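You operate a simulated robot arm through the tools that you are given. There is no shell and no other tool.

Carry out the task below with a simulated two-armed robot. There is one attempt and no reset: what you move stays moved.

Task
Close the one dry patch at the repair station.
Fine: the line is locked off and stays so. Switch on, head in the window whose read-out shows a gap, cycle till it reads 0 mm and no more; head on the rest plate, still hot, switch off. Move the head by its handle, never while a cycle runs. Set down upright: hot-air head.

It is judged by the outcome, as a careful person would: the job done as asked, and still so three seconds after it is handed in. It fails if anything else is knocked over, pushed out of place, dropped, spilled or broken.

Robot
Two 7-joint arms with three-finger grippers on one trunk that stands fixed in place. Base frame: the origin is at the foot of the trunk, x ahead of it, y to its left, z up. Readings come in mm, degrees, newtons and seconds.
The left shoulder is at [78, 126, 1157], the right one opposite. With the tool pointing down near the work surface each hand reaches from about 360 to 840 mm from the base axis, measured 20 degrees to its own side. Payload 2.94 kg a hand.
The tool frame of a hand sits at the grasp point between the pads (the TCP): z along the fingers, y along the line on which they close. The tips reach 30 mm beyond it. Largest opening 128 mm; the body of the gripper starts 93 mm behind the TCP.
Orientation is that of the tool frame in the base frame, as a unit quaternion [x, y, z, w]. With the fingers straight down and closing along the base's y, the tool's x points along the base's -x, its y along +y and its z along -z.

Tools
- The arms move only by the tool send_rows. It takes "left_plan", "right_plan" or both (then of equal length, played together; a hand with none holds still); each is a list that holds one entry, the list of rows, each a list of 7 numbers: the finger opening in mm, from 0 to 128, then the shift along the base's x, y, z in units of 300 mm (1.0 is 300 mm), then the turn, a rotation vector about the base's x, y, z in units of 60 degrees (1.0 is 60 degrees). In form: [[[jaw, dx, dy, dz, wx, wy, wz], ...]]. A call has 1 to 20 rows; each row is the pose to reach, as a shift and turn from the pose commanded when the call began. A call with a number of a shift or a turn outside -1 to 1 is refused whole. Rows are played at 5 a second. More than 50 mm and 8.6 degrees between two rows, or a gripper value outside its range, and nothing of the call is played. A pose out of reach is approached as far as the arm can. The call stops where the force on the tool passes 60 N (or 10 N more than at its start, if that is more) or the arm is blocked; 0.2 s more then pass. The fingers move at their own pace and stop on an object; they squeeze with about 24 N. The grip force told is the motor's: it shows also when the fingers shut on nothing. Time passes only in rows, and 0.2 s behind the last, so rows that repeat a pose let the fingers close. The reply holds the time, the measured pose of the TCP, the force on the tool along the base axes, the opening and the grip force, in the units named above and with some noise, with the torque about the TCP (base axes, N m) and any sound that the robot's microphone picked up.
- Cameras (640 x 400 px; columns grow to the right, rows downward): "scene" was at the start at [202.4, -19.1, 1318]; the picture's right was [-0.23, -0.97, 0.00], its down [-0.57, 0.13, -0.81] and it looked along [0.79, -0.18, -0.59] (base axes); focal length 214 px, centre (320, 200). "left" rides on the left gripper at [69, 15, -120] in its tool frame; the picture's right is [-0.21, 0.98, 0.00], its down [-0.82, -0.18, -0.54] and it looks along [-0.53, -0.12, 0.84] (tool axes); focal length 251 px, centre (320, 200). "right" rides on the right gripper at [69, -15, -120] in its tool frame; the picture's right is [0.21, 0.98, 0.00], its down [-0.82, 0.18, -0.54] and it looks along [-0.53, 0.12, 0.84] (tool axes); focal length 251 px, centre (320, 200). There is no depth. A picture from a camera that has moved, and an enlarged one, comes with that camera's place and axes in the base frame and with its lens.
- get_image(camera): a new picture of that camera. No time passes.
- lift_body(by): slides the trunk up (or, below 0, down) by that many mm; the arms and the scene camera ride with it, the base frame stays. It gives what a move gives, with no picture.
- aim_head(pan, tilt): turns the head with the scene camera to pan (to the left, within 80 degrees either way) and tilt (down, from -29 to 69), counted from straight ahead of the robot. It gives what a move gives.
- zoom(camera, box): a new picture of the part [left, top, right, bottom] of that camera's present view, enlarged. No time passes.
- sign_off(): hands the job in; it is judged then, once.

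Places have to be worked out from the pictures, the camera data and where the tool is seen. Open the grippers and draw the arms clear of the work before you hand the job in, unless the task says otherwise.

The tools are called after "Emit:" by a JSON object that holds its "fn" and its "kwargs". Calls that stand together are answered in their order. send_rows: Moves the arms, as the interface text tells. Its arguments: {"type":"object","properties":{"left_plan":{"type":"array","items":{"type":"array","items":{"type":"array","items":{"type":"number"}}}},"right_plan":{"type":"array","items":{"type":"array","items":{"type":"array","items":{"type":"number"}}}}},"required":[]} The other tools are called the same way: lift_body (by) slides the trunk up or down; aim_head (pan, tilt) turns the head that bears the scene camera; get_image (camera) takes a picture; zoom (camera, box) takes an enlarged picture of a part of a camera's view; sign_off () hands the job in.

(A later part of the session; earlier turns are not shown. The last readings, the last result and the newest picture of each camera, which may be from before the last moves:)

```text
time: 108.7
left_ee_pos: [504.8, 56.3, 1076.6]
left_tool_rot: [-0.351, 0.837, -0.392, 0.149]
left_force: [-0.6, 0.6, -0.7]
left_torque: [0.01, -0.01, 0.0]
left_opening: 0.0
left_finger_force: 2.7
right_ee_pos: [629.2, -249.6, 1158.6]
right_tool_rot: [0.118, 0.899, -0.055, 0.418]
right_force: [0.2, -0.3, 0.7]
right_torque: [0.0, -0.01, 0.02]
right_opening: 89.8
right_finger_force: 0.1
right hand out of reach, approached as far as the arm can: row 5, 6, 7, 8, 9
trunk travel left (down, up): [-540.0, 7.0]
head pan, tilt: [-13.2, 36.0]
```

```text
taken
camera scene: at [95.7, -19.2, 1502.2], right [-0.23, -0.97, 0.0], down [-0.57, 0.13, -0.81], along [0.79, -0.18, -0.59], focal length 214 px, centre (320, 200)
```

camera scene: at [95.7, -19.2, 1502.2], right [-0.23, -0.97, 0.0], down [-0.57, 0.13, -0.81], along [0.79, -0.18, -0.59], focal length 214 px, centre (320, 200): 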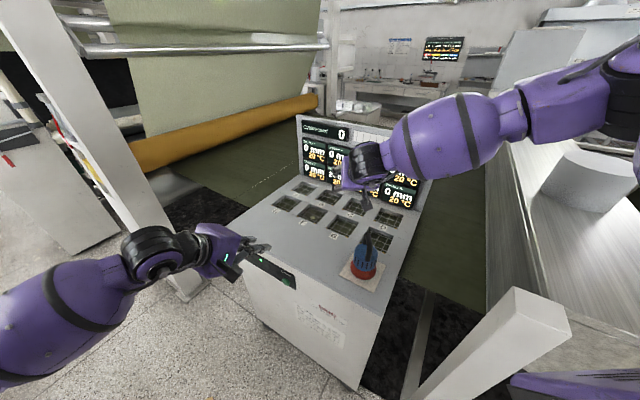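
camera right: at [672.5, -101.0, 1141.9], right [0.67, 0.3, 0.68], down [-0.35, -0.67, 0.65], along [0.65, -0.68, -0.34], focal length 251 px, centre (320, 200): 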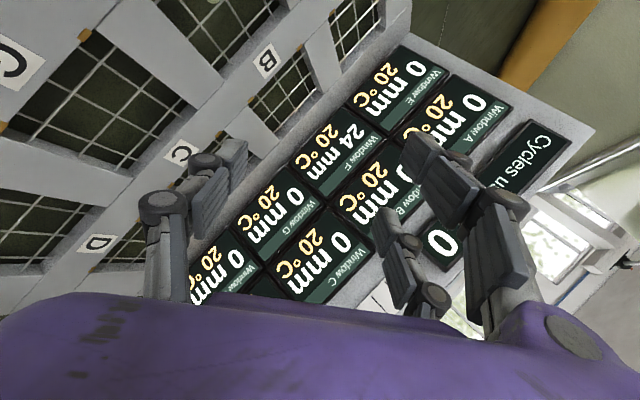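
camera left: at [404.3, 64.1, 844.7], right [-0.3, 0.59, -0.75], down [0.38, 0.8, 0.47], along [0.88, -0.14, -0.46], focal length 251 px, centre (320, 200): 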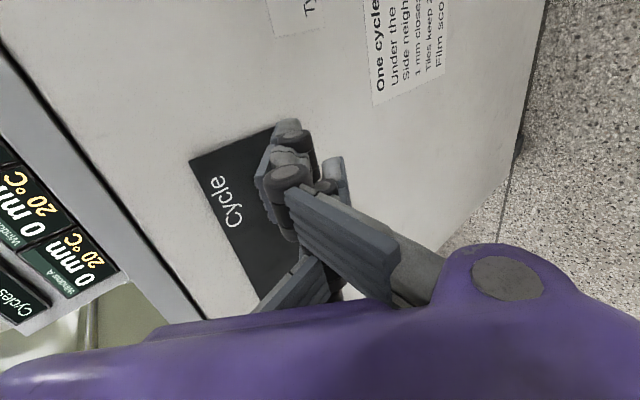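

Still constrained with this orientation. Mirroring what works for the left arm, the right tool should point inward (azimuth ≈ +20°) with its closing axis in the tilt plane. I raise the hand, reorient to azimuth 20°, tilt 60°, and bring the trunk back to 0.

Emit:
{"fn": "send_rows", "kwargs": {"right_plan": [[[90, 0, 0, 0.06, 0.119, -0.008, -0.036], [90, 0, 0, 0.12, 0.238, -0.015, -0.072], [90, 0, 0, 0.18, 0.358, -0.023, -0.109], [90, 0, 0, 0.24, 0.477, -0.03, -0.145], [90, 0, 0, 0.3, 0.596, -0.038, -0.181], [90, 0, 0, 0.3, 0.596, -0.038, -0.181]]]}}

Emit:
{"fn": "send_rows", "kwargs": {"right_plan": [[[90, 0, 0, 0.06, 0.119, -0.008, -0.036], [90, 0, 0, 0.12, 0.238, -0.015, -0.072], [90, 0, 0, 0.18, 0.358, -0.023, -0.109], [90, 0, 0, 0.24, 0.477, -0.03, -0.145], [90, 0, 0, 0.3, 0.596, -0.038, -0.181], [90, 0, 0, 0.3, 0.596, -0.038, -0.181]]]}}

Emit:
{"fn": "lift_body", "kwargs": {"by": -165}}

Emit:
{"fn": "get_image", "kwargs": {"camera": "scene"}}

```text
time: 110.1
left_ee_pos: [505.0, 57.2, 1077.2]
left_tool_rot: [-0.35, 0.838, -0.392, 0.149]
left_force: [0.5, -0.4, -0.3]
left_torque: [-0.02, -0.02, 0.01]
left_opening: 0.4
left_finger_force: 3.0
right_ee_pos: [629.9, -250.3, 1249.1]
right_tool_rot: [0.326, 0.849, 0.187, 0.372]
right_force: [0.9, -0.1, 0.2]
right_torque: [-0.01, -0.02, 0.03]
right_opening: 90.0
right_finger_force: 0.1
trunk travel left (down, up): [-540.0, 7.0]
head pan, tilt: [-13.2, 36.0]
```

```text
time: 111.5
left_ee_pos: [505.5, 56.0, 1076.6]
left_tool_rot: [-0.35, 0.838, -0.391, 0.148]
left_force: [0.1, 1.0, -0.3]
left_torque: [0.07, 0.0, -0.05]
left_opening: 0.0
left_finger_force: 3.3
right_ee_pos: [631.0, -250.5, 1340.7]
right_tool_rot: [0.498, 0.709, 0.408, 0.287]
right_force: [0.4, -0.4, 0.8]
right_torque: [0.0, 0.06, 0.02]
right_opening: 90.2
right_finger_force: 0.1
trunk travel left (down, up): [-540.0, 7.0]
head pan, tilt: [-13.2, 36.0]
```

```text
time: 113.3
left_ee_pos: [486.4, 65.3, 922.3]
left_tool_rot: [-0.347, 0.834, -0.4, 0.156]
left_force: [-0.3, 0.2, 0.8]
left_torque: [0.0, -0.03, -0.01]
left_opening: 0.0
left_finger_force: 3.3
right_ee_pos: [606.0, -236.5, 1196.1]
right_tool_rot: [0.487, 0.712, 0.405, 0.303]
right_force: [-0.7, 0.1, 0.2]
right_torque: [0.0, 0.0, 0.0]
right_opening: 89.8
right_finger_force: 0.0
trunk travel left (down, up): [-375.0, 172.0]
head pan, tilt: [-13.2, 36.0]
```

```text
taken
camera scene: at [175.3, -5.6, 1323.3], right [-0.23, -0.97, 0.01], down [-0.56, 0.13, -0.82], along [0.8, -0.19, -0.57], focal length 214 px, centre (320, 200)
```

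scene: 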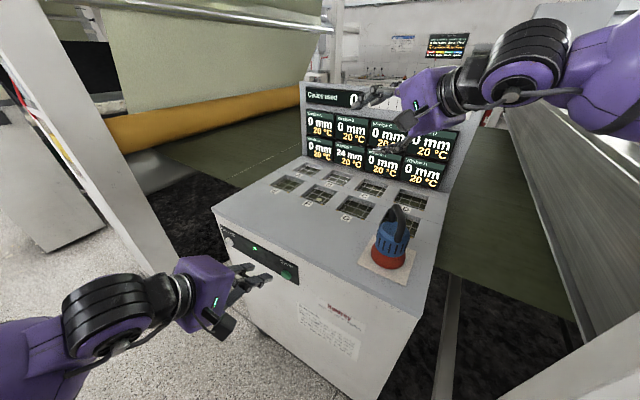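

The body leans again while the right hand is high; lowering the hand should relax it. I move the right hand down and forward toward F.

Emit:
{"fn": "send_rows", "kwargs": {"right_plan": [[[90, 0.05, 0.02, -0.05, 0, 0, 0], [90, 0.1, 0.04, -0.12, 0, 0, 0], [90, 0.17, 0.07, -0.2, 0, 0, 0], [90, 0.24, 0.1, -0.28, 0, 0, 0], [90, 0.31, 0.13, -0.34, 0, 0, 0], [90, 0.36, 0.16, -0.38, 0, 0, 0], [90, 0.36, 0.16, -0.38, 0, 0, 0]]]}}

Emit:
{"fn": "get_image", "kwargs": {"camera": "scene"}}

```text
time: 114.9
left_ee_pos: [498.0, 56.4, 917.7]
left_tool_rot: [-0.349, 0.836, -0.395, 0.151]
left_force: [1.2, -0.2, 0.4]
left_torque: [0.01, 0.0, -0.03]
left_opening: 0.0
left_finger_force: 2.8
right_ee_pos: [729.2, -201.5, 1068.9]
right_tool_rot: [0.494, 0.708, 0.411, 0.292]
right_force: [0.0, -0.2, 0.5]
right_torque: [0.01, 0.0, 0.02]
right_opening: 90.0
right_finger_force: 0.0
trunk travel left (down, up): [-375.0, 172.0]
head pan, tilt: [-13.2, 36.0]
```

```text
taken
camera scene: at [190.9, -17.8, 1320.7], right [-0.23, -0.97, 0.0], down [-0.56, 0.13, -0.81], along [0.79, -0.19, -0.58], focal length 214 px, centre (320, 200)
```

scene: 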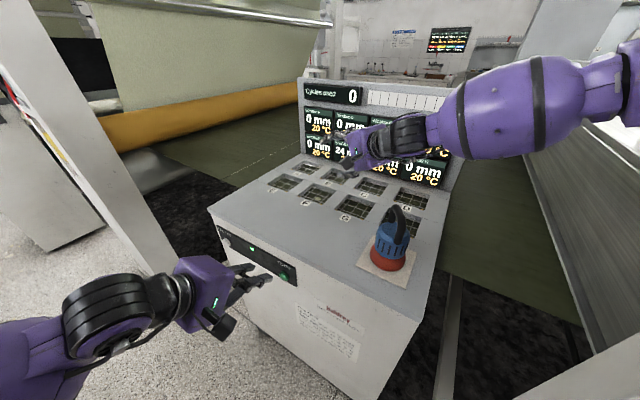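

No reach limit now. I continue on to window F.

Emit:
{"fn": "send_rows", "kwargs": {"right_plan": [[[90, 0.06, 0.035, -0.02, 0, 0, 0], [90, 0.12, 0.07, -0.04, 0, 0, 0], [90, 0.18, 0.107, -0.06, 0, 0, 0], [90, 0.24, 0.143, -0.08, 0, 0, 0], [90, 0.28, 0.167, -0.08, 0, 0, 0], [90, 0.28, 0.167, -0.08, 0, 0, 0]]]}}

Emit:
{"fn": "get_image", "kwargs": {"camera": "scene"}}

Emit:
{"fn": "get_image", "kwargs": {"camera": "right"}}

```text
time: 116.3
left_ee_pos: [507.9, 68.1, 909.6]
left_tool_rot: [-0.351, 0.836, -0.397, 0.144]
left_force: [0.0, 0.2, 0.5]
left_torque: [-0.02, 0.02, 0.03]
left_opening: 0.0
left_finger_force: 3.0
right_ee_pos: [826.8, -139.9, 1034.7]
right_tool_rot: [0.496, 0.713, 0.402, 0.29]
right_force: [0.6, -0.1, -0.8]
right_torque: [-0.01, 0.04, -0.02]
right_opening: 89.9
right_finger_force: 0.2
trunk travel left (down, up): [-375.0, 172.0]
head pan, tilt: [-13.2, 36.0]
```

```text
taken
camera scene: at [206.9, -2.1, 1317.4], right [-0.23, -0.97, 0.01], down [-0.58, 0.12, -0.81], along [0.79, -0.19, -0.59], focal length 214 px, centre (320, 200)
```

scene: 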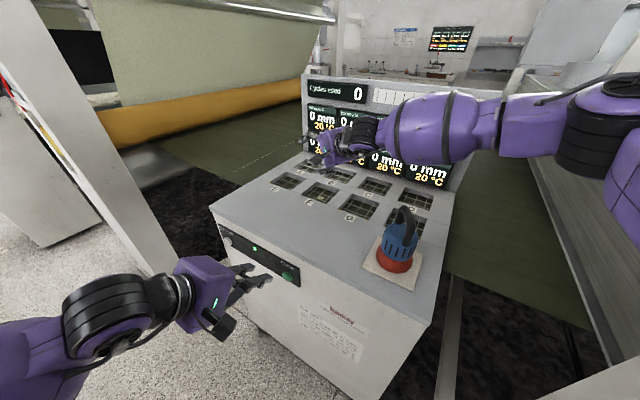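

```text
taken
camera right: at [698.5, -111.2, 1083.4], right [0.39, 0.38, 0.84], down [-0.07, -0.89, 0.44], along [0.92, -0.23, -0.32], focal length 251 px, centre (320, 200)
```

right: 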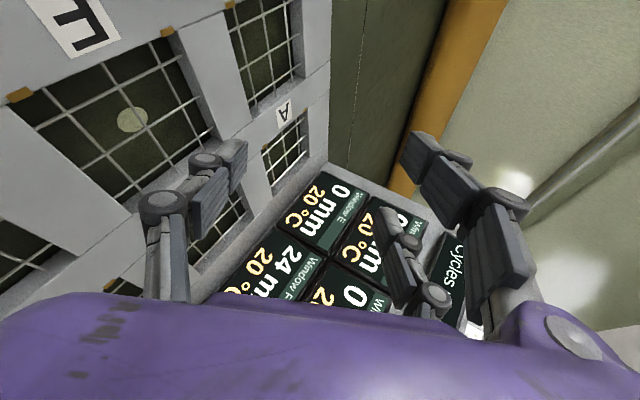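

F is reachable with this orientation (trunk 0). I take a close look at window F from here to measure it.

Emit:
{"fn": "zoom", "kwargs": {"camera": "right", "box": [0, 0, 280, 260]}}

```text
1.54 times, centred on (140, 130) of right
camera zoom: at [698.5, -111.2, 1083.4], right [0.39, 0.38, 0.84], down [-0.07, -0.89, 0.44], along [0.92, -0.23, -0.32], focal length 387 px, centre (597, 308)
```

zoom: 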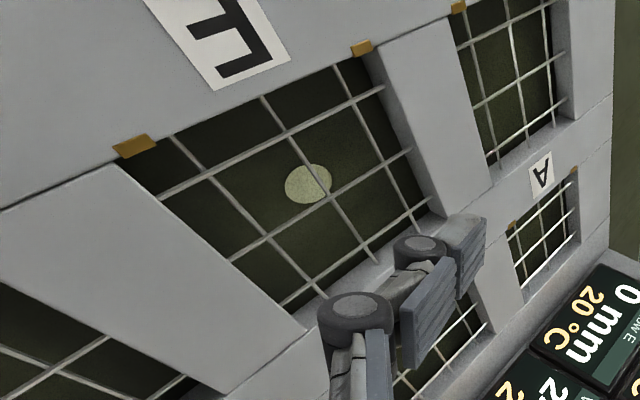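

Window F's centre is ≈ (827,−157) by the close-up camera. For this grip the bar must lie across the tilt direction (bar azimuth −70°), so I return to the head, grip it vertically, turn it −55° on the plate, then re-grip tilted. First I withdraw and turn the hand vertical.

Emit:
{"fn": "send_rows", "kwargs": {"right_plan": [[[90, -0.08, -0.04, 0.08, 0, 0, 0], [90, -0.2, -0.1, 0.16, 0, 0, 0], [90, -0.32, -0.15, 0.22, 0, 0, 0], [90, -0.44, -0.2, 0.28, 0, 0, 0], [90, -0.54, -0.23, 0.3, 0, 0, 0], [90, -0.6, -0.25, 0.3, 0, 0, 0], [90, -0.6, -0.25, 0.3, 0, 0, 0]]]}}

Emit:
{"fn": "send_rows", "kwargs": {"right_plan": [[[90, 0, 0, 0, -0.0747, 0.0704, 0.0825], [90, 0, 0, 0, -0.149, 0.141, 0.165], [90, 0, 0, 0, -0.224, 0.211, 0.2475], [90, 0, 0, 0, -0.299, 0.282, 0.33], [90, 0, 0, 0, -0.3735, 0.352, 0.4125], [90, 0, 0, 0, -0.448, 0.422, 0.495], [90, 0, 0, 0, -0.523, 0.493, 0.5775], [90, 0, 0, 0, -0.598, 0.563, 0.66], [90, 0, 0, 0, -0.672, 0.634, 0.7425], [90, 0, 0, 0, -0.747, 0.704, 0.825], [90, 0, 0, 0, -0.747, 0.704, 0.825]]]}}

Emit:
{"fn": "get_image", "kwargs": {"camera": "scene"}}

```text
time: 118.1
left_ee_pos: [502.3, 72.9, 910.8]
left_tool_rot: [-0.351, 0.834, -0.4, 0.144]
left_force: [0.5, 0.4, -0.1]
left_torque: [0.01, 0.03, -0.02]
left_opening: 0.0
left_finger_force: 3.1
right_ee_pos: [640.7, -192.6, 1134.7]
right_tool_rot: [0.478, 0.726, 0.396, 0.298]
right_force: [0.2, -0.8, -0.6]
right_torque: [-0.02, 0.0, 0.08]
right_opening: 89.9
right_finger_force: 0.0
trunk travel left (down, up): [-375.0, 172.0]
head pan, tilt: [-13.2, 36.0]
stopped in row 7 (right hand): the arm was blocked; the commanded pose is now the measured one
```

```text
time: 120.5
left_ee_pos: [504.0, 60.0, 912.6]
left_tool_rot: [-0.35, 0.837, -0.394, 0.147]
left_force: [0.9, -0.5, 0.3]
left_torque: [0.0, -0.02, 0.04]
left_opening: 0.1
left_finger_force: 3.2
right_ee_pos: [639.6, -237.0, 1132.8]
right_tool_rot: [0.125, 0.992, 0.0, -0.005]
right_force: [0.0, -0.6, -0.1]
right_torque: [-0.02, -0.02, 0.0]
right_opening: 90.1
right_finger_force: 0.1
right hand out of reach, approached as far as the arm can: row 10, 11
trunk travel left (down, up): [-375.0, 172.0]
head pan, tilt: [-13.2, 36.0]
```

```text
taken
camera scene: at [201.1, -14.7, 1318.6], right [-0.23, -0.97, 0.0], down [-0.57, 0.13, -0.81], along [0.79, -0.19, -0.59], focal length 214 px, centre (320, 200)
```

scene: 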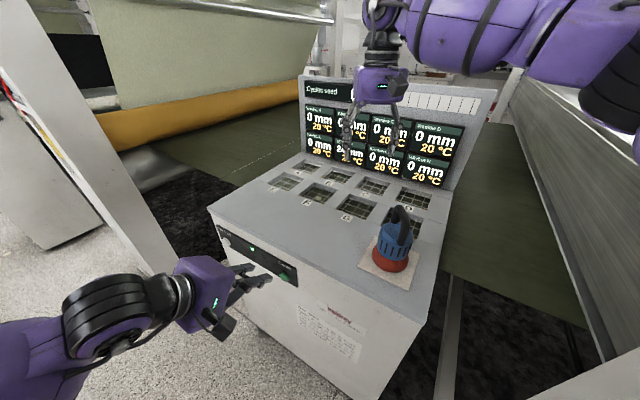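

Vertical again. I go over the head and check alignment before gripping.

Emit:
{"fn": "send_rows", "kwargs": {"right_plan": [[[90, -0.1, -0.015, 0.0, 0, 0, 0], [90, -0.22, -0.033, 0.0, 0, 0, 0], [90, -0.34, -0.05, -0.02, 0, 0, 0], [90, -0.44, -0.066, -0.06, 0, 0, 0], [90, -0.485, -0.073, -0.11, 0, 0, 0], [90, -0.485, -0.073, -0.11, 0, 0, 0]]]}}

Emit:
{"fn": "get_image", "kwargs": {"camera": "right"}}

Emit:
{"fn": "zoom", "kwargs": {"camera": "scene", "box": [340, 130, 460, 290]}}

```text
time: 121.9
left_ee_pos: [504.7, 55.5, 911.2]
left_tool_rot: [-0.35, 0.838, -0.392, 0.148]
left_force: [0.0, -0.3, 0.5]
left_torque: [0.0, 0.03, 0.03]
left_opening: 0.0
left_finger_force: 2.4
right_ee_pos: [493.5, -261.4, 1095.5]
right_tool_rot: [0.124, 0.992, 0.002, -0.005]
right_force: [0.5, 0.3, -0.3]
right_torque: [-0.01, -0.01, -0.01]
right_opening: 89.8
right_finger_force: 0.1
trunk travel left (down, up): [-375.0, 172.0]
head pan, tilt: [-13.2, 36.0]
```

```text
taken
camera right: at [424.4, -259.0, 1217.8], right [0.03, 1.0, 0.01], down [0.85, -0.03, 0.53], along [0.53, -0.01, -0.85], focal length 251 px, centre (320, 200)
```

right: 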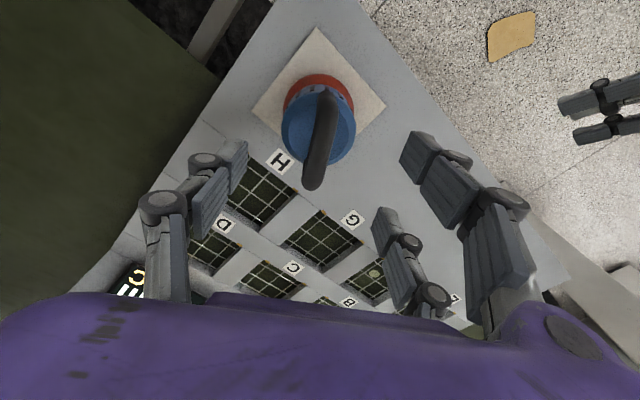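

```text
2.50 times, centred on (400, 210) of scene
camera zoom: at [202.0, -19.3, 1318.0], right [-0.23, -0.97, 0.0], down [-0.57, 0.13, -0.81], along [0.79, -0.18, -0.59], focal length 536 px, centre (120, 175)
```

zoom: 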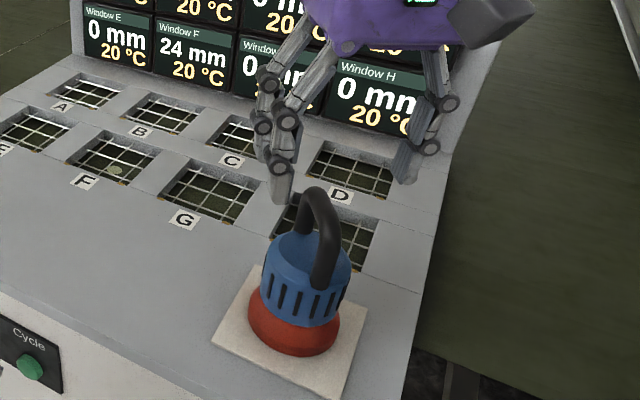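

Aligned. I descend and close on the bar.

Emit:
{"fn": "send_rows", "kwargs": {"right_plan": [[[90, 0, 0.004, -0.1, 0, 0, 0], [90, 0, 0.004, -0.196, 0, 0, 0], [90, 0, 0.004, -0.196, 0, 0, 0], [40, 0, 0.004, -0.196, 0, 0, 0], [0, 0, 0.004, -0.196, 0, 0, 0], [0, 0, 0.004, -0.196, 0, 0, 0], [0, 0, 0.004, -0.196, 0, 0, 0], [0, 0, 0.004, -0.196, 0, 0, 0]]]}}

```text
time: 123.7
left_ee_pos: [504.8, 57.7, 912.1]
left_tool_rot: [-0.351, 0.837, -0.392, 0.148]
left_force: [0.3, -0.5, -0.7]
left_torque: [-0.02, -0.02, -0.03]
left_opening: 0.0
left_finger_force: 3.4
right_ee_pos: [493.8, -259.3, 1037.9]
right_tool_rot: [0.124, 0.992, 0.002, -0.005]
right_force: [0.6, -0.1, 1.2]
right_torque: [0.42, -0.13, 0.01]
right_opening: 15.9
right_finger_force: 24.7
trunk travel left (down, up): [-375.0, 172.0]
head pan, tilt: [-13.2, 36.0]
```

Gripped. I lift 20 mm, turn it −56° so the bar lies at azimuth −70°, and set it down again.

Emit:
{"fn": "send_rows", "kwargs": {"right_plan": [[[0, 0, 0, 0.03, 0, 0, 0], [0, 0, 0, 0.067, 0, 0, 0], [0, 0, 0, 0.067, 0, 0, -0.116], [0, 0, 0, 0.067, 0, 0, -0.232], [0, 0, 0, 0.067, 0, 0, -0.348], [0, 0, 0, 0.067, 0, 0, -0.464], [0, 0, 0, 0.067, 0, 0, -0.58], [0, 0, 0, 0.067, 0, 0, -0.697], [0, 0, 0, 0.067, 0, 0, -0.813], [0, 0, 0, 0.067, 0, 0, -0.929], [0, 0, 0, 0.067, 0, 0, -0.929], [0, 0, 0, 0.03, 0, 0, -0.929], [0, 0, 0, 0.012, 0, 0, -0.929], [0, 0, 0, 0.002, 0, 0, -0.929], [0, 0, 0, -0.001, 0, 0, -0.929], [0, 0, 0, -0.001, 0, 0, -0.929]]]}}

Emit:
{"fn": "zoom", "kwargs": {"camera": "scene", "box": [340, 130, 460, 290]}}

```text
time: 127.1
left_ee_pos: [504.5, 54.7, 912.8]
left_tool_rot: [-0.351, 0.838, -0.392, 0.148]
left_force: [0.6, 0.2, -0.7]
left_torque: [0.05, 0.02, 0.0]
left_opening: 0.0
left_finger_force: 2.8
right_ee_pos: [495.3, -260.2, 1038.9]
right_tool_rot: [0.573, 0.82, 0.005, -0.002]
right_force: [-1.1, -5.2, 3.3]
right_torque: [-0.56, -0.33, -0.19]
right_opening: 15.9
right_finger_force: 24.7
trunk travel left (down, up): [-375.0, 172.0]
head pan, tilt: [-13.2, 36.0]
```

```text
2.50 times, centred on (400, 210) of scene
camera zoom: at [202.0, -19.6, 1318.1], right [-0.23, -0.97, 0.0], down [-0.57, 0.13, -0.81], along [0.79, -0.18, -0.59], focal length 536 px, centre (120, 175)
```

zoom: 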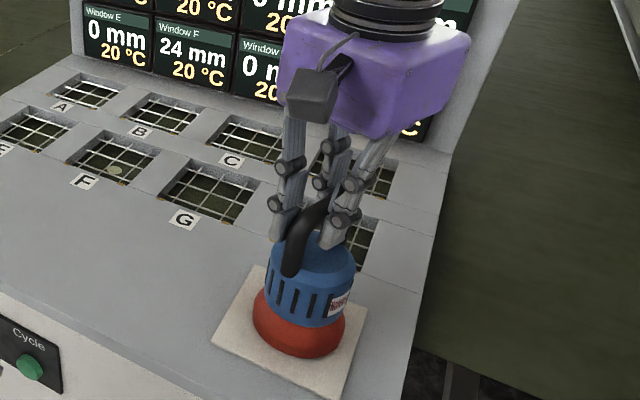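

Head sits on the plate with the bar at −70°. I release, rise clear, and raise the trunk 165 mm (the shoulders sit back there, giving room for a tilted grip near the robot).

Emit:
{"fn": "send_rows", "kwargs": {"right_plan": [[[20, 0, 0, 0, 0, 0, 0], [50, 0, 0, 0, 0, 0, 0], [90, 0, 0, 0, 0, 0, 0], [90, 0, 0, 0, 0, 0, 0], [90, 0, 0, 0.08, 0, 0, 0], [90, 0, 0, 0.16, 0, 0, 0], [90, 0, 0, 0.24, 0, 0, 0], [90, 0, 0, 0.24, 0, 0, 0]]]}}

Emit:
{"fn": "lift_body", "kwargs": {"by": 165}}

Emit:
{"fn": "get_image", "kwargs": {"camera": "scene"}}

Emit:
{"fn": "get_image", "kwargs": {"camera": "right"}}

```text
time: 128.9
left_ee_pos: [505.9, 57.3, 911.2]
left_tool_rot: [-0.351, 0.837, -0.392, 0.149]
left_force: [1.0, 0.0, 0.7]
left_torque: [-0.01, -0.01, 0.03]
left_opening: 0.1
left_finger_force: 3.4
right_ee_pos: [495.9, -260.4, 1109.8]
right_tool_rot: [0.573, 0.82, 0.005, -0.004]
right_force: [-1.0, 0.0, 0.8]
right_torque: [0.02, -0.01, 0.02]
right_opening: 90.0
right_finger_force: 0.1
trunk travel left (down, up): [-375.0, 172.0]
head pan, tilt: [-13.2, 36.0]
```

```text
time: 130.8
left_ee_pos: [504.9, 56.4, 1075.3]
left_tool_rot: [-0.352, 0.838, -0.391, 0.146]
left_force: [0.2, 0.7, -0.4]
left_torque: [0.01, -0.05, -0.01]
left_opening: 0.3
left_finger_force: 3.0
right_ee_pos: [496.4, -259.5, 1275.0]
right_tool_rot: [0.573, 0.82, 0.004, -0.004]
right_force: [-0.6, -0.3, -0.3]
right_torque: [-0.02, 0.05, -0.03]
right_opening: 89.9
right_finger_force: 0.1
trunk travel left (down, up): [-540.0, 7.0]
head pan, tilt: [-13.2, 36.0]
```

```text
taken
camera scene: at [96.2, -18.8, 1502.0], right [-0.23, -0.97, 0.0], down [-0.57, 0.13, -0.81], along [0.79, -0.18, -0.59], focal length 214 px, centre (320, 200)
```

scene: 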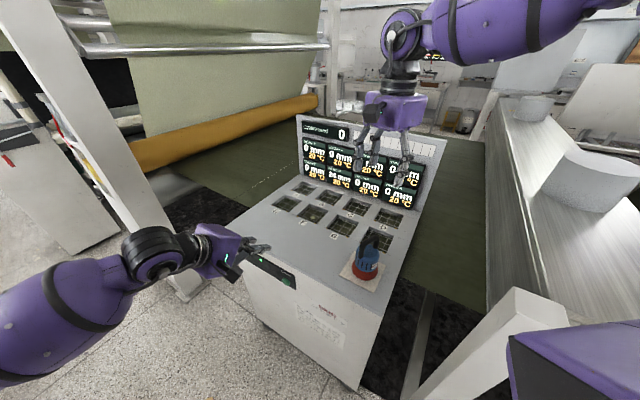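

```text
taken
camera right: at [459.0, -201.0, 1396.2], right [0.84, 0.54, 0.0], down [0.45, -0.72, 0.53], along [0.29, -0.45, -0.85], focal length 251 px, centre (320, 200)
```

right: 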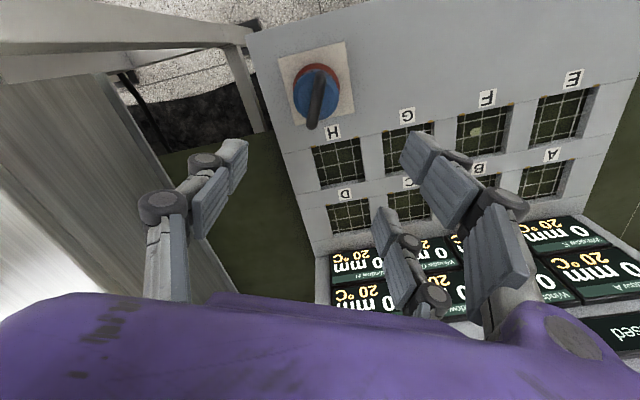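

Now I tilt the hand 60° toward azimuth 20°, easing back and down.

Emit:
{"fn": "send_rows", "kwargs": {"right_plan": [[[80, -0.02, -0.01, -0.02, 0.043, -0.1175, 0], [80, -0.04, -0.015, -0.04, 0.0855, -0.235, 0], [80, -0.06, -0.02, -0.07, 0.128, -0.3525, 0], [80, -0.08, -0.03, -0.1, 0.171, -0.47, 0], [80, -0.1, -0.04, -0.13, 0.214, -0.5875, 0], [80, -0.12, -0.05, -0.16, 0.2565, -0.705, 0], [80, -0.14, -0.055, -0.2, 0.299, -0.8225, 0], [80, -0.16, -0.06, -0.24, 0.342, -0.94, 0], [80, -0.16, -0.06, -0.24, 0.342, -0.94, 0]]]}}

Emit:
{"fn": "get_image", "kwargs": {"camera": "scene"}}

Emit:
{"fn": "get_image", "kwargs": {"camera": "right"}}

```text
time: 132.8
left_ee_pos: [505.7, 56.1, 1077.1]
left_tool_rot: [-0.35, 0.838, -0.392, 0.149]
left_force: [0.3, 0.0, 0.3]
left_torque: [-0.01, -0.01, -0.02]
left_opening: 0.0
left_finger_force: 3.0
right_ee_pos: [448.1, -276.2, 1204.6]
right_tool_rot: [0.493, 0.71, 0.414, 0.285]
right_force: [0.4, -0.3, -0.2]
right_torque: [0.02, 0.02, 0.01]
right_opening: 80.0
right_finger_force: 0.0
trunk travel left (down, up): [-540.0, 7.0]
head pan, tilt: [-13.2, 36.0]
```

```text
taken
camera scene: at [96.2, -18.8, 1502.2], right [-0.23, -0.97, 0.0], down [-0.57, 0.13, -0.81], along [0.79, -0.19, -0.59], focal length 214 px, centre (320, 200)
```

scene: 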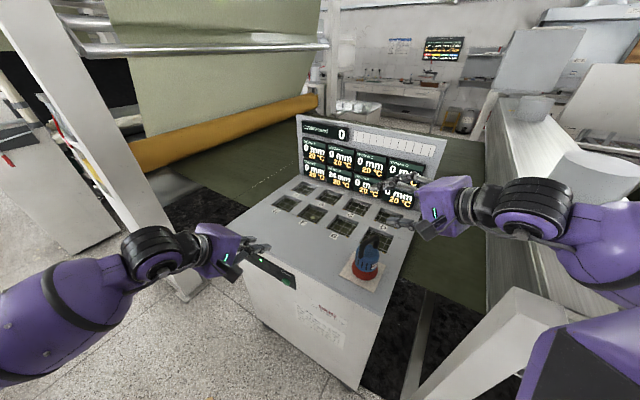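

```text
taken
camera right: at [319.5, -251.6, 1252.1], right [0.38, 0.37, 0.85], down [-0.07, -0.9, 0.42], along [0.92, -0.22, -0.32], focal length 251 px, centre (320, 200)
```

right: 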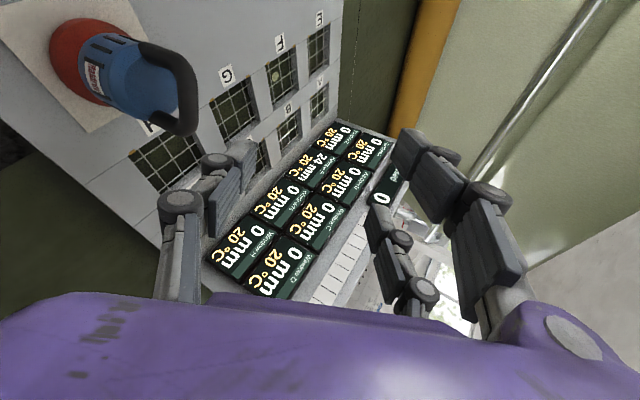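

The tilted pose works here with no lean. I zoom on the handle to fix the bar position.

Emit:
{"fn": "zoom", "kwargs": {"camera": "right", "box": [40, 0, 240, 150]}}

Emit:
{"fn": "zoom", "kwargs": {"camera": "scene", "box": [330, 160, 450, 300]}}

```text
2.67 times, centred on (140, 75) of right
camera zoom: at [319.5, -251.6, 1252.1], right [0.38, 0.37, 0.85], down [-0.07, -0.9, 0.42], along [0.92, -0.22, -0.32], focal length 670 px, centre (800, 533)
```

zoom: 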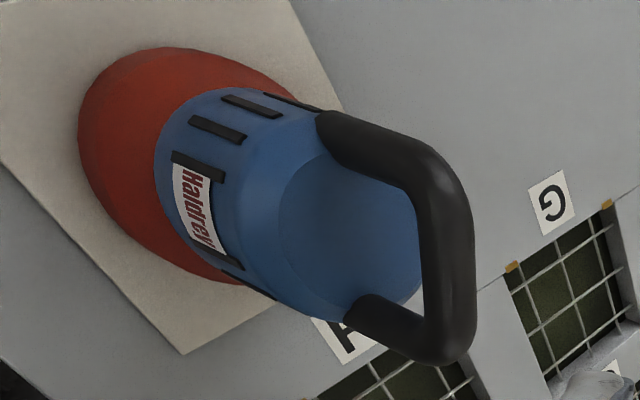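

```text
2.86 times, centred on (390, 230) of scene
camera zoom: at [96.2, -18.8, 1502.2], right [-0.23, -0.97, 0.0], down [-0.57, 0.13, -0.81], along [0.79, -0.19, -0.59], focal length 613 px, centre (120, 114)
```

zoom: 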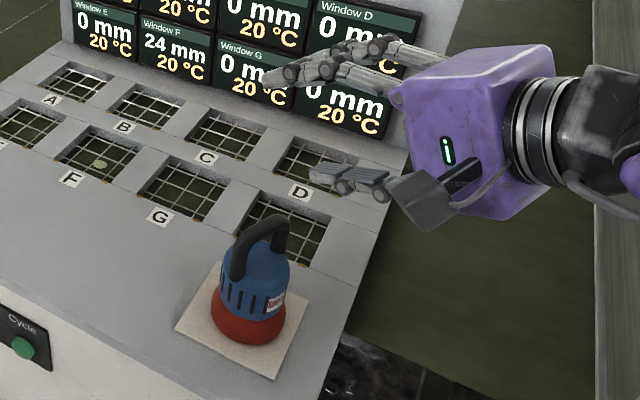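

Bar centre ≈ (495,−261,1036). I drop to a pre-grasp point 90 mm back along the tool axis with the opening at 48 mm.

Emit:
{"fn": "send_rows", "kwargs": {"right_plan": [[[60, -0.03, -0.015, -0.1, 0, 0, 0], [48, -0.06, -0.03, -0.22, 0, 0, 0], [48, -0.087, -0.042, -0.33, 0, 0, 0], [48, -0.087, -0.042, -0.407, 0, 0, 0], [48, -0.087, -0.042, -0.407, 0, 0, 0]]]}}

Emit:
{"fn": "get_image", "kwargs": {"camera": "right"}}

Emit:
{"fn": "zoom", "kwargs": {"camera": "scene", "box": [330, 160, 450, 300]}}

```text
time: 133.5
left_ee_pos: [500.5, 58.2, 1075.9]
left_tool_rot: [-0.351, 0.838, -0.392, 0.147]
left_force: [-1.9, 0.1, 0.7]
left_torque: [0.03, -0.11, 0.13]
left_opening: 0.1
left_finger_force: 3.6
right_ee_pos: [431.4, -285.1, 1153.1]
right_tool_rot: [0.436, 0.766, 0.354, 0.314]
right_force: [-2.9, 0.1, -0.9]
right_torque: [0.11, -0.28, -0.05]
right_opening: 48.0
right_finger_force: 0.0
trunk travel left (down, up): [-540.0, 7.0]
head pan, tilt: [-13.2, 36.0]
stopped in row 3 (right hand): the arm was blocked; the commanded pose is now the measured one
```

```text
taken
camera right: at [300.4, -260.5, 1195.8], right [0.34, 0.55, 0.76], down [0.0, -0.81, 0.59], along [0.94, -0.2, -0.28], focal length 251 px, centre (320, 200)
```

right: 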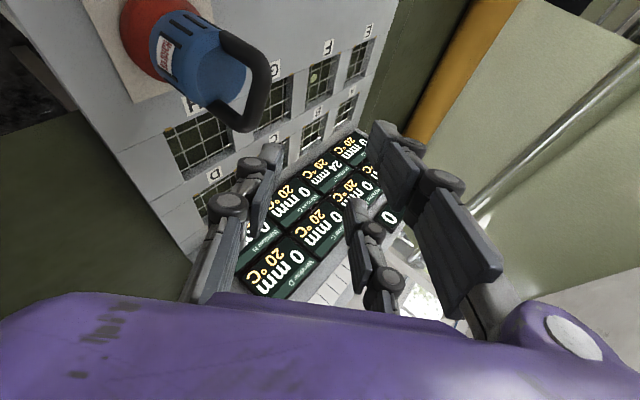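

```text
2.86 times, centred on (390, 230) of scene
camera zoom: at [90.5, -15.2, 1501.9], right [-0.23, -0.97, 0.0], down [-0.57, 0.13, -0.81], along [0.79, -0.19, -0.58], focal length 613 px, centre (120, 114)
```

zoom: 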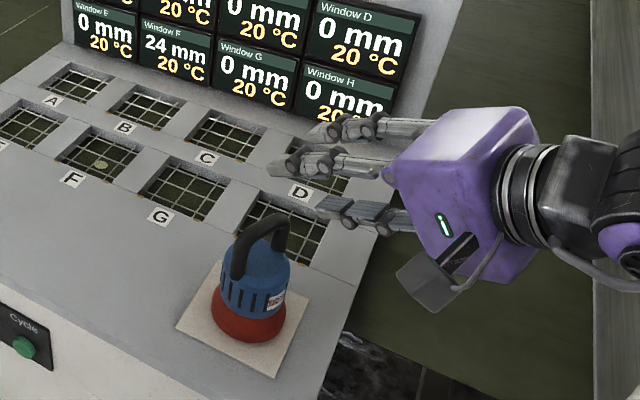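

The wrist came too close to the torso at 60°. A 45° tilt should suit both the plate and window F, so I back up and set 45°.

Emit:
{"fn": "send_rows", "kwargs": {"right_plan": [[[80, 0.015, 0.008, 0.08, 0, 0, 0], [80, 0.045, 0.022, 0.16, 0.02, 0.05, -0.02], [80, 0.045, 0.022, 0.16, 0.041, 0.115, -0.053], [80, 0.045, 0.022, 0.16, 0.082, 0.23, -0.106], [80, 0.045, 0.022, 0.16, 0.082, 0.23, -0.106]]]}}

Emit:
{"fn": "get_image", "kwargs": {"camera": "scene"}}

```text
time: 134.7
left_ee_pos: [504.2, 55.4, 1076.9]
left_tool_rot: [-0.351, 0.837, -0.392, 0.148]
left_force: [-0.2, -0.2, -0.1]
left_torque: [0.02, -0.01, 0.03]
left_opening: 0.0
left_finger_force: 2.6
right_ee_pos: [449.2, -282.6, 1200.0]
right_tool_rot: [0.533, 0.755, 0.315, 0.217]
right_force: [0.5, -0.6, -0.3]
right_torque: [0.03, -0.04, 0.01]
right_opening: 79.9
right_finger_force: 0.1
trunk travel left (down, up): [-540.0, 7.0]
head pan, tilt: [-13.2, 36.0]
```

```text
taken
camera scene: at [94.8, -19.2, 1502.2], right [-0.23, -0.97, 0.0], down [-0.57, 0.13, -0.81], along [0.79, -0.18, -0.59], focal length 214 px, centre (320, 200)
```

scene: 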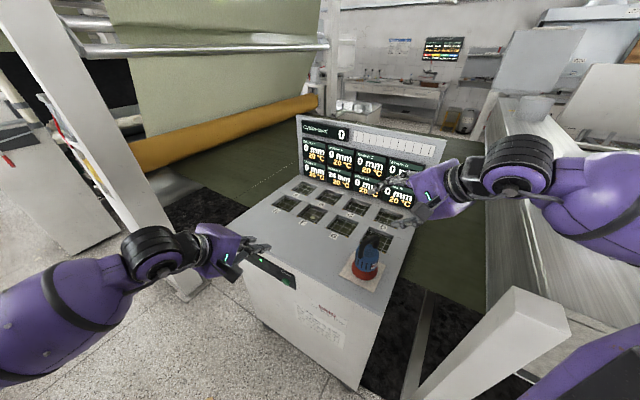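

Good. Now the pre-grasp, 80 mm back along the new tool axis.

Emit:
{"fn": "send_rows", "kwargs": {"right_plan": [[[60, -0.01, 0.003, -0.08, 0, 0, 0], [46, -0.02, 0.006, -0.16, 0, 0, 0], [46, -0.023, 0.009, -0.24, 0, 0, 0], [46, -0.023, 0.009, -0.3, 0, 0, 0], [46, -0.023, 0.009, -0.345, 0, 0, 0], [46, -0.023, 0.009, -0.345, 0, 0, 0]]]}}

Emit:
{"fn": "get_image", "kwargs": {"camera": "right"}}

Emit:
{"fn": "zoom", "kwargs": {"camera": "scene", "box": [330, 160, 450, 300]}}

```text
time: 136.1
left_ee_pos: [512.3, 55.4, 1075.4]
left_tool_rot: [-0.353, 0.838, -0.39, 0.146]
left_force: [-0.3, 0.5, 0.3]
left_torque: [-0.03, 0.01, 0.02]
left_opening: 0.1
left_finger_force: 3.5
right_ee_pos: [449.1, -287.4, 1097.4]
right_tool_rot: [0.523, 0.767, 0.294, 0.228]
right_force: [-0.3, 0.4, -0.1]
right_torque: [0.02, -0.01, 0.0]
right_opening: 45.7
right_finger_force: 0.1
trunk travel left (down, up): [-540.0, 7.0]
head pan, tilt: [-13.2, 36.0]
```

```text
taken
camera right: at [337.0, -252.2, 1172.0], right [0.58, 0.47, 0.66], down [0.05, -0.83, 0.55], along [0.81, -0.28, -0.51], focal length 251 px, centre (320, 200)
```

right: 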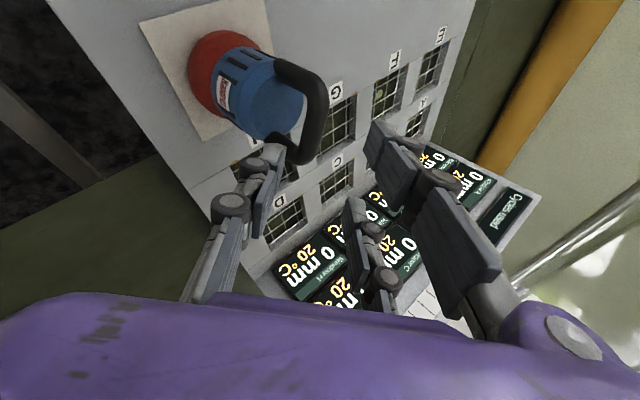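

```text
2.86 times, centred on (390, 230) of scene
camera zoom: at [105.6, -20.2, 1501.8], right [-0.23, -0.97, 0.0], down [-0.58, 0.13, -0.8], along [0.78, -0.18, -0.59], focal length 613 px, centre (120, 114)
```

zoom: 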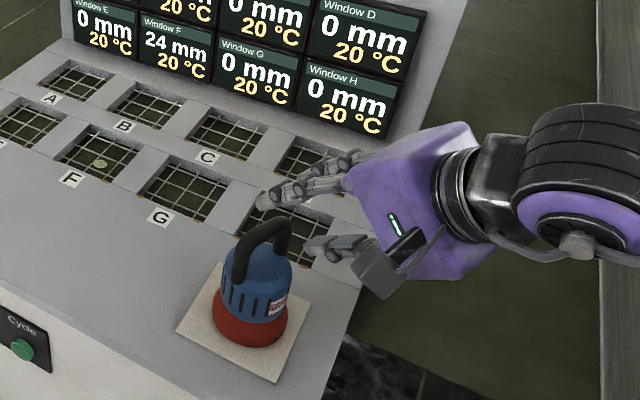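

Close to nominal. I advance along the tool axis onto the bar, stopping a little short to look.

Emit:
{"fn": "send_rows", "kwargs": {"right_plan": [[[46, 0.04, 0.022, -0.045, 0, 0, 0], [46, 0.08, 0.044, -0.09, 0, 0, 0], [46, 0.12, 0.066, -0.14, 0, 0, 0], [46, 0.12, 0.066, -0.14, 0, 0, 0]]]}}

Emit:
{"fn": "get_image", "kwargs": {"camera": "right"}}

Emit:
{"fn": "zoom", "kwargs": {"camera": "scene", "box": [330, 160, 450, 300]}}

```text
time: 136.9
left_ee_pos: [512.8, 58.4, 1065.2]
left_tool_rot: [-0.355, 0.839, -0.389, 0.141]
left_force: [2.4, 0.8, -1.5]
left_torque: [-0.11, 0.04, -0.18]
left_opening: 0.0
left_finger_force: 3.2
right_ee_pos: [480.6, -301.4, 1059.9]
right_tool_rot: [0.518, 0.779, 0.25, 0.249]
right_force: [1.9, 0.1, -1.5]
right_torque: [-0.03, 0.12, 0.06]
right_opening: 46.1
right_finger_force: 0.0
trunk travel left (down, up): [-540.0, 7.0]
head pan, tilt: [-13.2, 36.0]
stopped in row 3 (right hand): the arm was blocked; the commanded pose is now the measured one
```

```text
taken
camera right: at [369.0, -257.3, 1132.8], right [0.59, 0.53, 0.61], down [0.05, -0.78, 0.63], along [0.8, -0.34, -0.49], focal length 251 px, centre (320, 200)
```

right: 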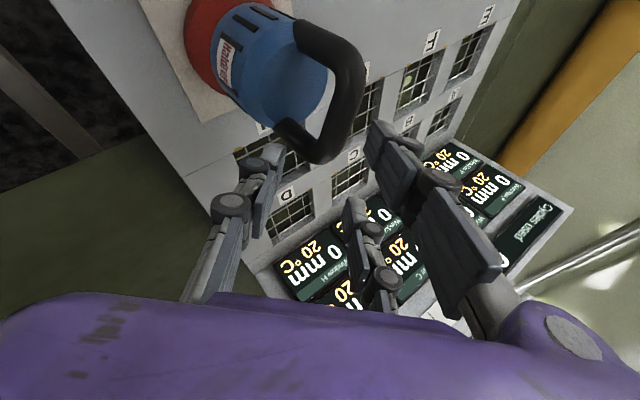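

```text
2.86 times, centred on (390, 230) of scene
camera zoom: at [109.4, -17.2, 1499.1], right [-0.23, -0.97, 0.0], down [-0.58, 0.13, -0.81], along [0.78, -0.19, -0.59], focal length 613 px, centre (120, 114)
```

zoom: 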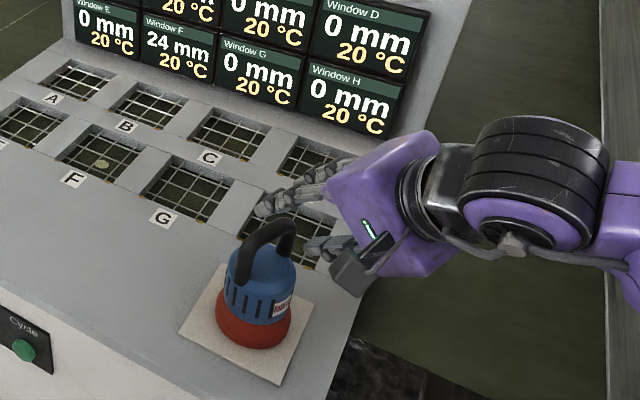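

Blocked again before the bar. I look right to see what the elbow meets.

Emit:
{"fn": "aim_head", "kwargs": {"pan": -70, "tilt": 40}}

Emit:
{"fn": "get_image", "kwargs": {"camera": "scene"}}

```text
time: 138.1
left_ee_pos: [503.0, 56.6, 1076.2]
left_tool_rot: [-0.35, 0.837, -0.393, 0.148]
left_force: [0.1, 0.2, -0.1]
left_torque: [0.03, -0.05, 0.03]
left_opening: 0.0
left_finger_force: 3.1
right_ee_pos: [472.5, -303.0, 1071.8]
right_tool_rot: [0.514, 0.778, 0.256, 0.256]
right_force: [-0.1, -0.4, 0.3]
right_torque: [-0.01, 0.0, -0.04]
right_opening: 46.0
right_finger_force: 0.0
trunk travel left (down, up): [-540.0, 7.0]
head pan, tilt: [-70.0, 40.0]
```

```text
taken
camera scene: at [38.3, -79.1, 1496.2], right [-0.94, -0.34, 0.0], down [-0.22, 0.6, -0.77], along [0.26, -0.72, -0.64], focal length 214 px, centre (320, 200)
```

scene: 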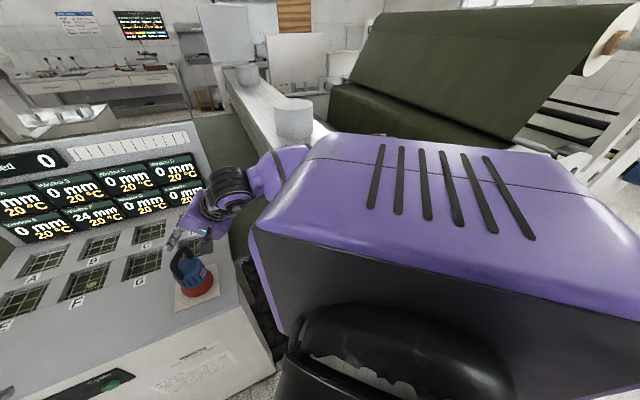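

The forearm is meeting the torso housing. Since the head's yaw is free, I can use a different tool azimuth at each place: near the plate the tool should point left (azimuth ≈70°, wrist out to the right), and at F azimuth ≈20°. I raise the hand and test azimuth 70°.

Emit:
{"fn": "send_rows", "kwargs": {"right_plan": [[[60, 0, 0, 0.1, 0, 0, 0], [80, 0, 0, 0.22, 0, 0, 0], [80, 0, 0, 0.32, 0.028, 0, 0.12], [80, 0.01, 0, 0.42, 0.055, -0.001, 0.24], [80, 0.02, 0.005, 0.5, 0.083, -0.002, 0.36], [80, 0.03, 0.01, 0.56, 0.11, -0.002, 0.48], [80, 0.04, 0.01, 0.62, 0.138, -0.003, 0.6], [80, 0.04, 0.01, 0.66, 0.165, -0.004, 0.718], [80, 0.04, 0.01, 0.66, 0.193, -0.004, 0.838], [80, 0.04, 0.01, 0.66, 0.193, -0.004, 0.838]]]}}

Emit:
{"fn": "aim_head", "kwargs": {"pan": -13.2, "tilt": 36}}

Emit:
{"fn": "get_image", "kwargs": {"camera": "scene"}}

```text
time: 140.3
left_ee_pos: [505.5, 56.7, 1077.7]
left_tool_rot: [-0.35, 0.838, -0.391, 0.148]
left_force: [0.6, 0.2, -0.2]
left_torque: [0.01, -0.01, -0.01]
left_opening: 0.0
left_finger_force: 2.9
right_ee_pos: [484.9, -298.0, 1270.6]
right_tool_rot: [0.158, 0.892, 0.416, 0.072]
right_force: [0.4, 0.4, 0.0]
right_torque: [0.0, -0.02, -0.01]
right_opening: 80.1
right_finger_force: 0.0
trunk travel left (down, up): [-540.0, 7.0]
head pan, tilt: [-70.0, 40.0]
```

```text
time: 141.6
left_ee_pos: [504.9, 55.6, 1076.6]
left_tool_rot: [-0.35, 0.838, -0.391, 0.149]
left_force: [-0.1, -0.3, -0.2]
left_torque: [0.0, 0.0, -0.02]
left_opening: 0.0
left_finger_force: 3.0
right_ee_pos: [485.0, -299.3, 1267.7]
right_tool_rot: [0.158, 0.893, 0.416, 0.072]
right_force: [0.1, -0.6, 0.5]
right_torque: [0.02, -0.01, 0.02]
right_opening: 79.8
right_finger_force: 0.1
trunk travel left (down, up): [-540.0, 7.0]
head pan, tilt: [-13.2, 36.0]
```

```text
taken
camera scene: at [95.6, -19.2, 1502.2], right [-0.23, -0.97, 0.0], down [-0.57, 0.13, -0.81], along [0.79, -0.19, -0.59], focal length 214 px, centre (320, 200)
```

scene: 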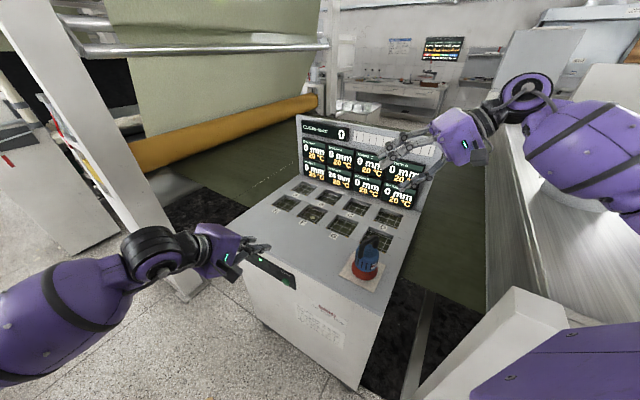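

Reached cleanly. I lower the trunk by 135 mm first and check the lean.

Emit:
{"fn": "lift_body", "kwargs": {"by": -135}}

Emit:
{"fn": "get_image", "kwargs": {"camera": "scene"}}

```text
time: 142.7
left_ee_pos: [497.8, 68.8, 977.6]
left_tool_rot: [-0.353, 0.836, -0.396, 0.141]
left_force: [1.5, -0.4, 0.4]
left_torque: [0.04, 0.12, -0.05]
left_opening: 0.0
left_finger_force: 3.3
right_ee_pos: [480.9, -295.2, 1201.2]
right_tool_rot: [0.152, 0.933, 0.313, 0.094]
right_force: [1.6, -0.6, -0.5]
right_torque: [0.09, 0.06, 0.03]
right_opening: 79.8
right_finger_force: 0.1
trunk travel left (down, up): [-446.0, 101.0]
head pan, tilt: [-13.2, 36.0]
stopped: the arm was blocked; the commanded pose is now the measured one
```

```text
taken
camera scene: at [170.1, -0.6, 1394.4], right [-0.23, -0.97, 0.01], down [-0.57, 0.12, -0.81], along [0.79, -0.19, -0.58], focal length 214 px, centre (320, 200)
```

scene: 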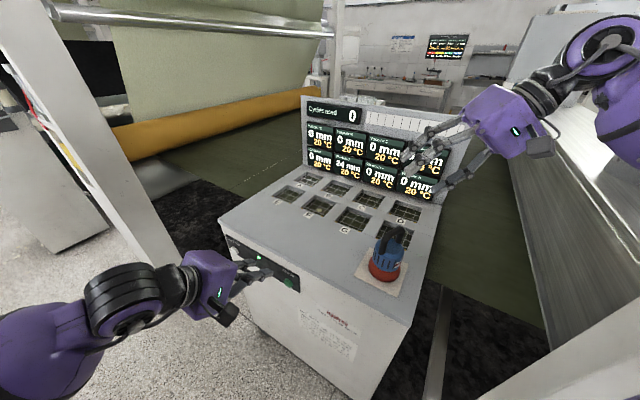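

Blocked during lowering. I look to the right for what the elbow is touching.

Emit:
{"fn": "aim_head", "kwargs": {"pan": -78, "tilt": 30}}

Emit:
{"fn": "get_image", "kwargs": {"camera": "scene"}}

Emit:
{"fn": "get_image", "kwargs": {"camera": "left"}}

```text
time: 144.0
left_ee_pos: [497.0, 69.0, 978.7]
left_tool_rot: [-0.353, 0.835, -0.396, 0.143]
left_force: [-0.6, -0.2, -0.3]
left_torque: [-0.01, -0.04, 0.0]
left_opening: 0.2
left_finger_force: 3.1
right_ee_pos: [479.8, -295.1, 1205.6]
right_tool_rot: [0.15, 0.932, 0.316, 0.097]
right_force: [0.6, 0.5, -0.8]
right_torque: [0.0, 0.02, 0.0]
right_opening: 80.2
right_finger_force: 0.2
trunk travel left (down, up): [-446.0, 101.0]
head pan, tilt: [-78.0, 30.0]
```

```text
taken
camera scene: at [102.4, -69.5, 1406.3], right [-0.98, -0.21, 0.0], down [-0.1, 0.48, -0.87], along [0.18, -0.85, -0.49], focal length 214 px, centre (320, 200)
```

scene: 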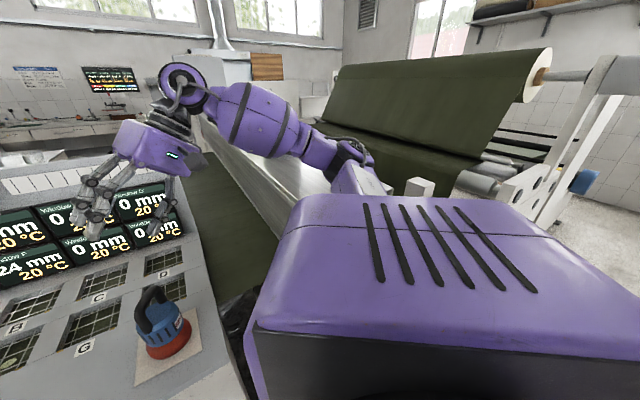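

```text
taken
camera left: at [379.4, 95.2, 1048.8], right [-0.31, 0.58, -0.75], down [0.39, 0.8, 0.45], along [0.87, -0.15, -0.48], focal length 251 px, centre (320, 200)
```

left: 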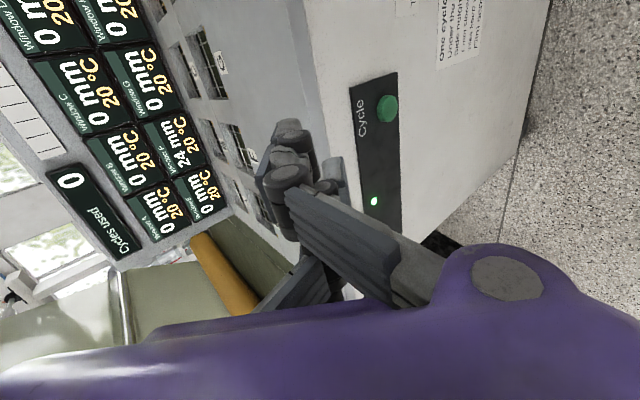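

The elbow drooped towards a machine post on the right in that pose; I want it level instead. At trunk 0, azimuth 20°, tilt 45° with low wrist height should suit both spots. I reorient and bring the trunk back to 0.

Emit:
{"fn": "send_rows", "kwargs": {"right_plan": [[[80, 0.02, 0.01, 0.05, 0, 0, 0], [80, 0.05, 0.02, 0.05, 0.02, -0.003, -0.118], [80, 0.08, 0.04, 0.05, 0.04, -0.006, -0.237], [80, 0.1, 0.06, 0.03, 0.06, -0.009, -0.355], [80, 0.13, 0.08, 0, 0.08, -0.012, -0.473], [80, 0.16, 0.1, 0, 0.1, -0.015, -0.591], [80, 0.18, 0.11, 0, 0.12, -0.018, -0.71], [80, 0.2, 0.12, 0, 0.141, -0.021, -0.828], [80, 0.2, 0.12, 0, 0.141, -0.021, -0.828]]]}}

Emit:
{"fn": "aim_head", "kwargs": {"pan": -13.2, "tilt": 36}}

Emit:
{"fn": "get_image", "kwargs": {"camera": "scene"}}

```text
time: 146.0
left_ee_pos: [503.2, 55.2, 977.1]
left_tool_rot: [-0.353, 0.839, -0.389, 0.143]
left_force: [0.3, -0.4, -1.0]
left_torque: [0.03, 0.01, 0.01]
left_opening: 0.0
left_finger_force: 3.0
right_ee_pos: [547.1, -274.6, 1196.4]
right_tool_rot: [0.53, 0.752, 0.326, 0.218]
right_force: [-0.1, -0.5, -0.7]
right_torque: [0.06, -0.02, 0.01]
right_opening: 79.9
right_finger_force: 0.0
trunk travel left (down, up): [-446.0, 101.0]
head pan, tilt: [-78.0, 30.0]
```

```text
time: 147.4
left_ee_pos: [503.4, 56.3, 976.8]
left_tool_rot: [-0.352, 0.839, -0.39, 0.143]
left_force: [0.4, -0.1, -0.1]
left_torque: [0.0, 0.0, -0.04]
left_opening: 0.0
left_finger_force: 3.3
right_ee_pos: [547.7, -273.4, 1197.7]
right_tool_rot: [0.53, 0.752, 0.326, 0.218]
right_force: [0.6, 0.1, -0.7]
right_torque: [-0.03, 0.01, -0.01]
right_opening: 79.7
right_finger_force: 0.1
trunk travel left (down, up): [-446.0, 101.0]
head pan, tilt: [-13.2, 36.0]
```

```text
taken
camera scene: at [177.1, -19.3, 1395.2], right [-0.23, -0.97, 0.0], down [-0.57, 0.13, -0.81], along [0.79, -0.19, -0.59], focal length 214 px, centre (320, 200)
```

scene: 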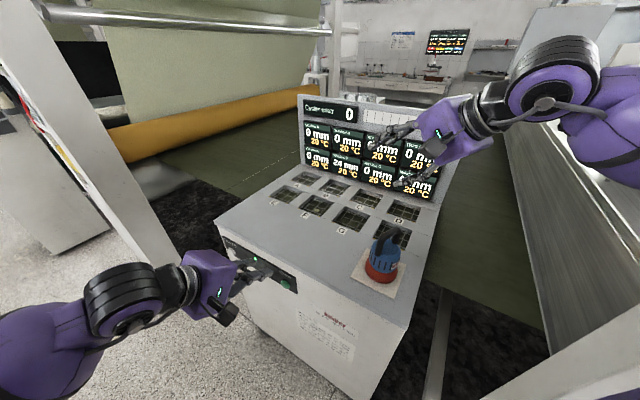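

No lean at this trunk height (+71). I try the pre-grasp from here.

Emit:
{"fn": "send_rows", "kwargs": {"right_plan": [[[80, -0.08, -0.005, -0.04, 0, 0, 0], [80, -0.16, -0.01, -0.1, 0, 0, 0], [70, -0.24, -0.015, -0.17, 0, 0, 0], [60, -0.3, -0.018, -0.24, 0, 0, 0], [46, -0.34, -0.02, -0.3, 0, 0, 0], [46, -0.345, -0.02, -0.34, 0, 0, 0], [46, -0.345, -0.02, -0.34, 0, 0, 0]]]}}

Emit:
{"fn": "get_image", "kwargs": {"camera": "scene"}}

```text
time: 148.2
left_ee_pos: [505.2, 64.1, 973.0]
left_tool_rot: [-0.354, 0.838, -0.392, 0.138]
left_force: [-0.9, 0.0, -0.7]
left_torque: [-0.01, -0.03, 0.04]
left_opening: 0.0
left_finger_force: 3.0
right_ee_pos: [487.1, -267.8, 1178.5]
right_tool_rot: [0.487, 0.788, 0.256, 0.277]
right_force: [-0.8, 0.6, 1.2]
right_torque: [-0.01, 0.05, -0.02]
right_opening: 59.9
right_finger_force: 0.0
trunk travel left (down, up): [-446.0, 101.0]
head pan, tilt: [-13.2, 36.0]
stopped in row 4 (right hand): the arm was blocked; the commanded pose is now the measured one
```

```text
taken
camera scene: at [180.1, -8.6, 1393.1], right [-0.23, -0.97, 0.01], down [-0.57, 0.13, -0.81], along [0.79, -0.19, -0.59], focal length 214 px, centre (320, 200)
```

scene: 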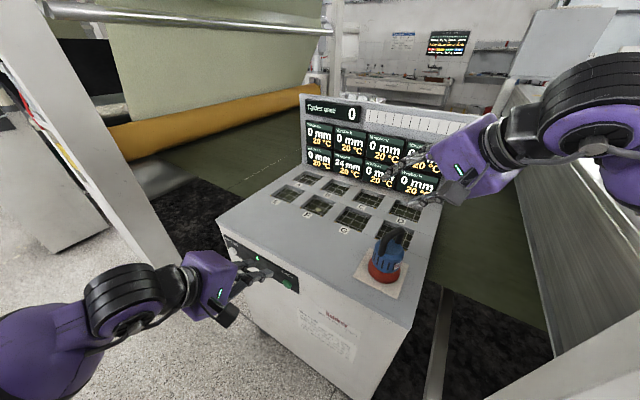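

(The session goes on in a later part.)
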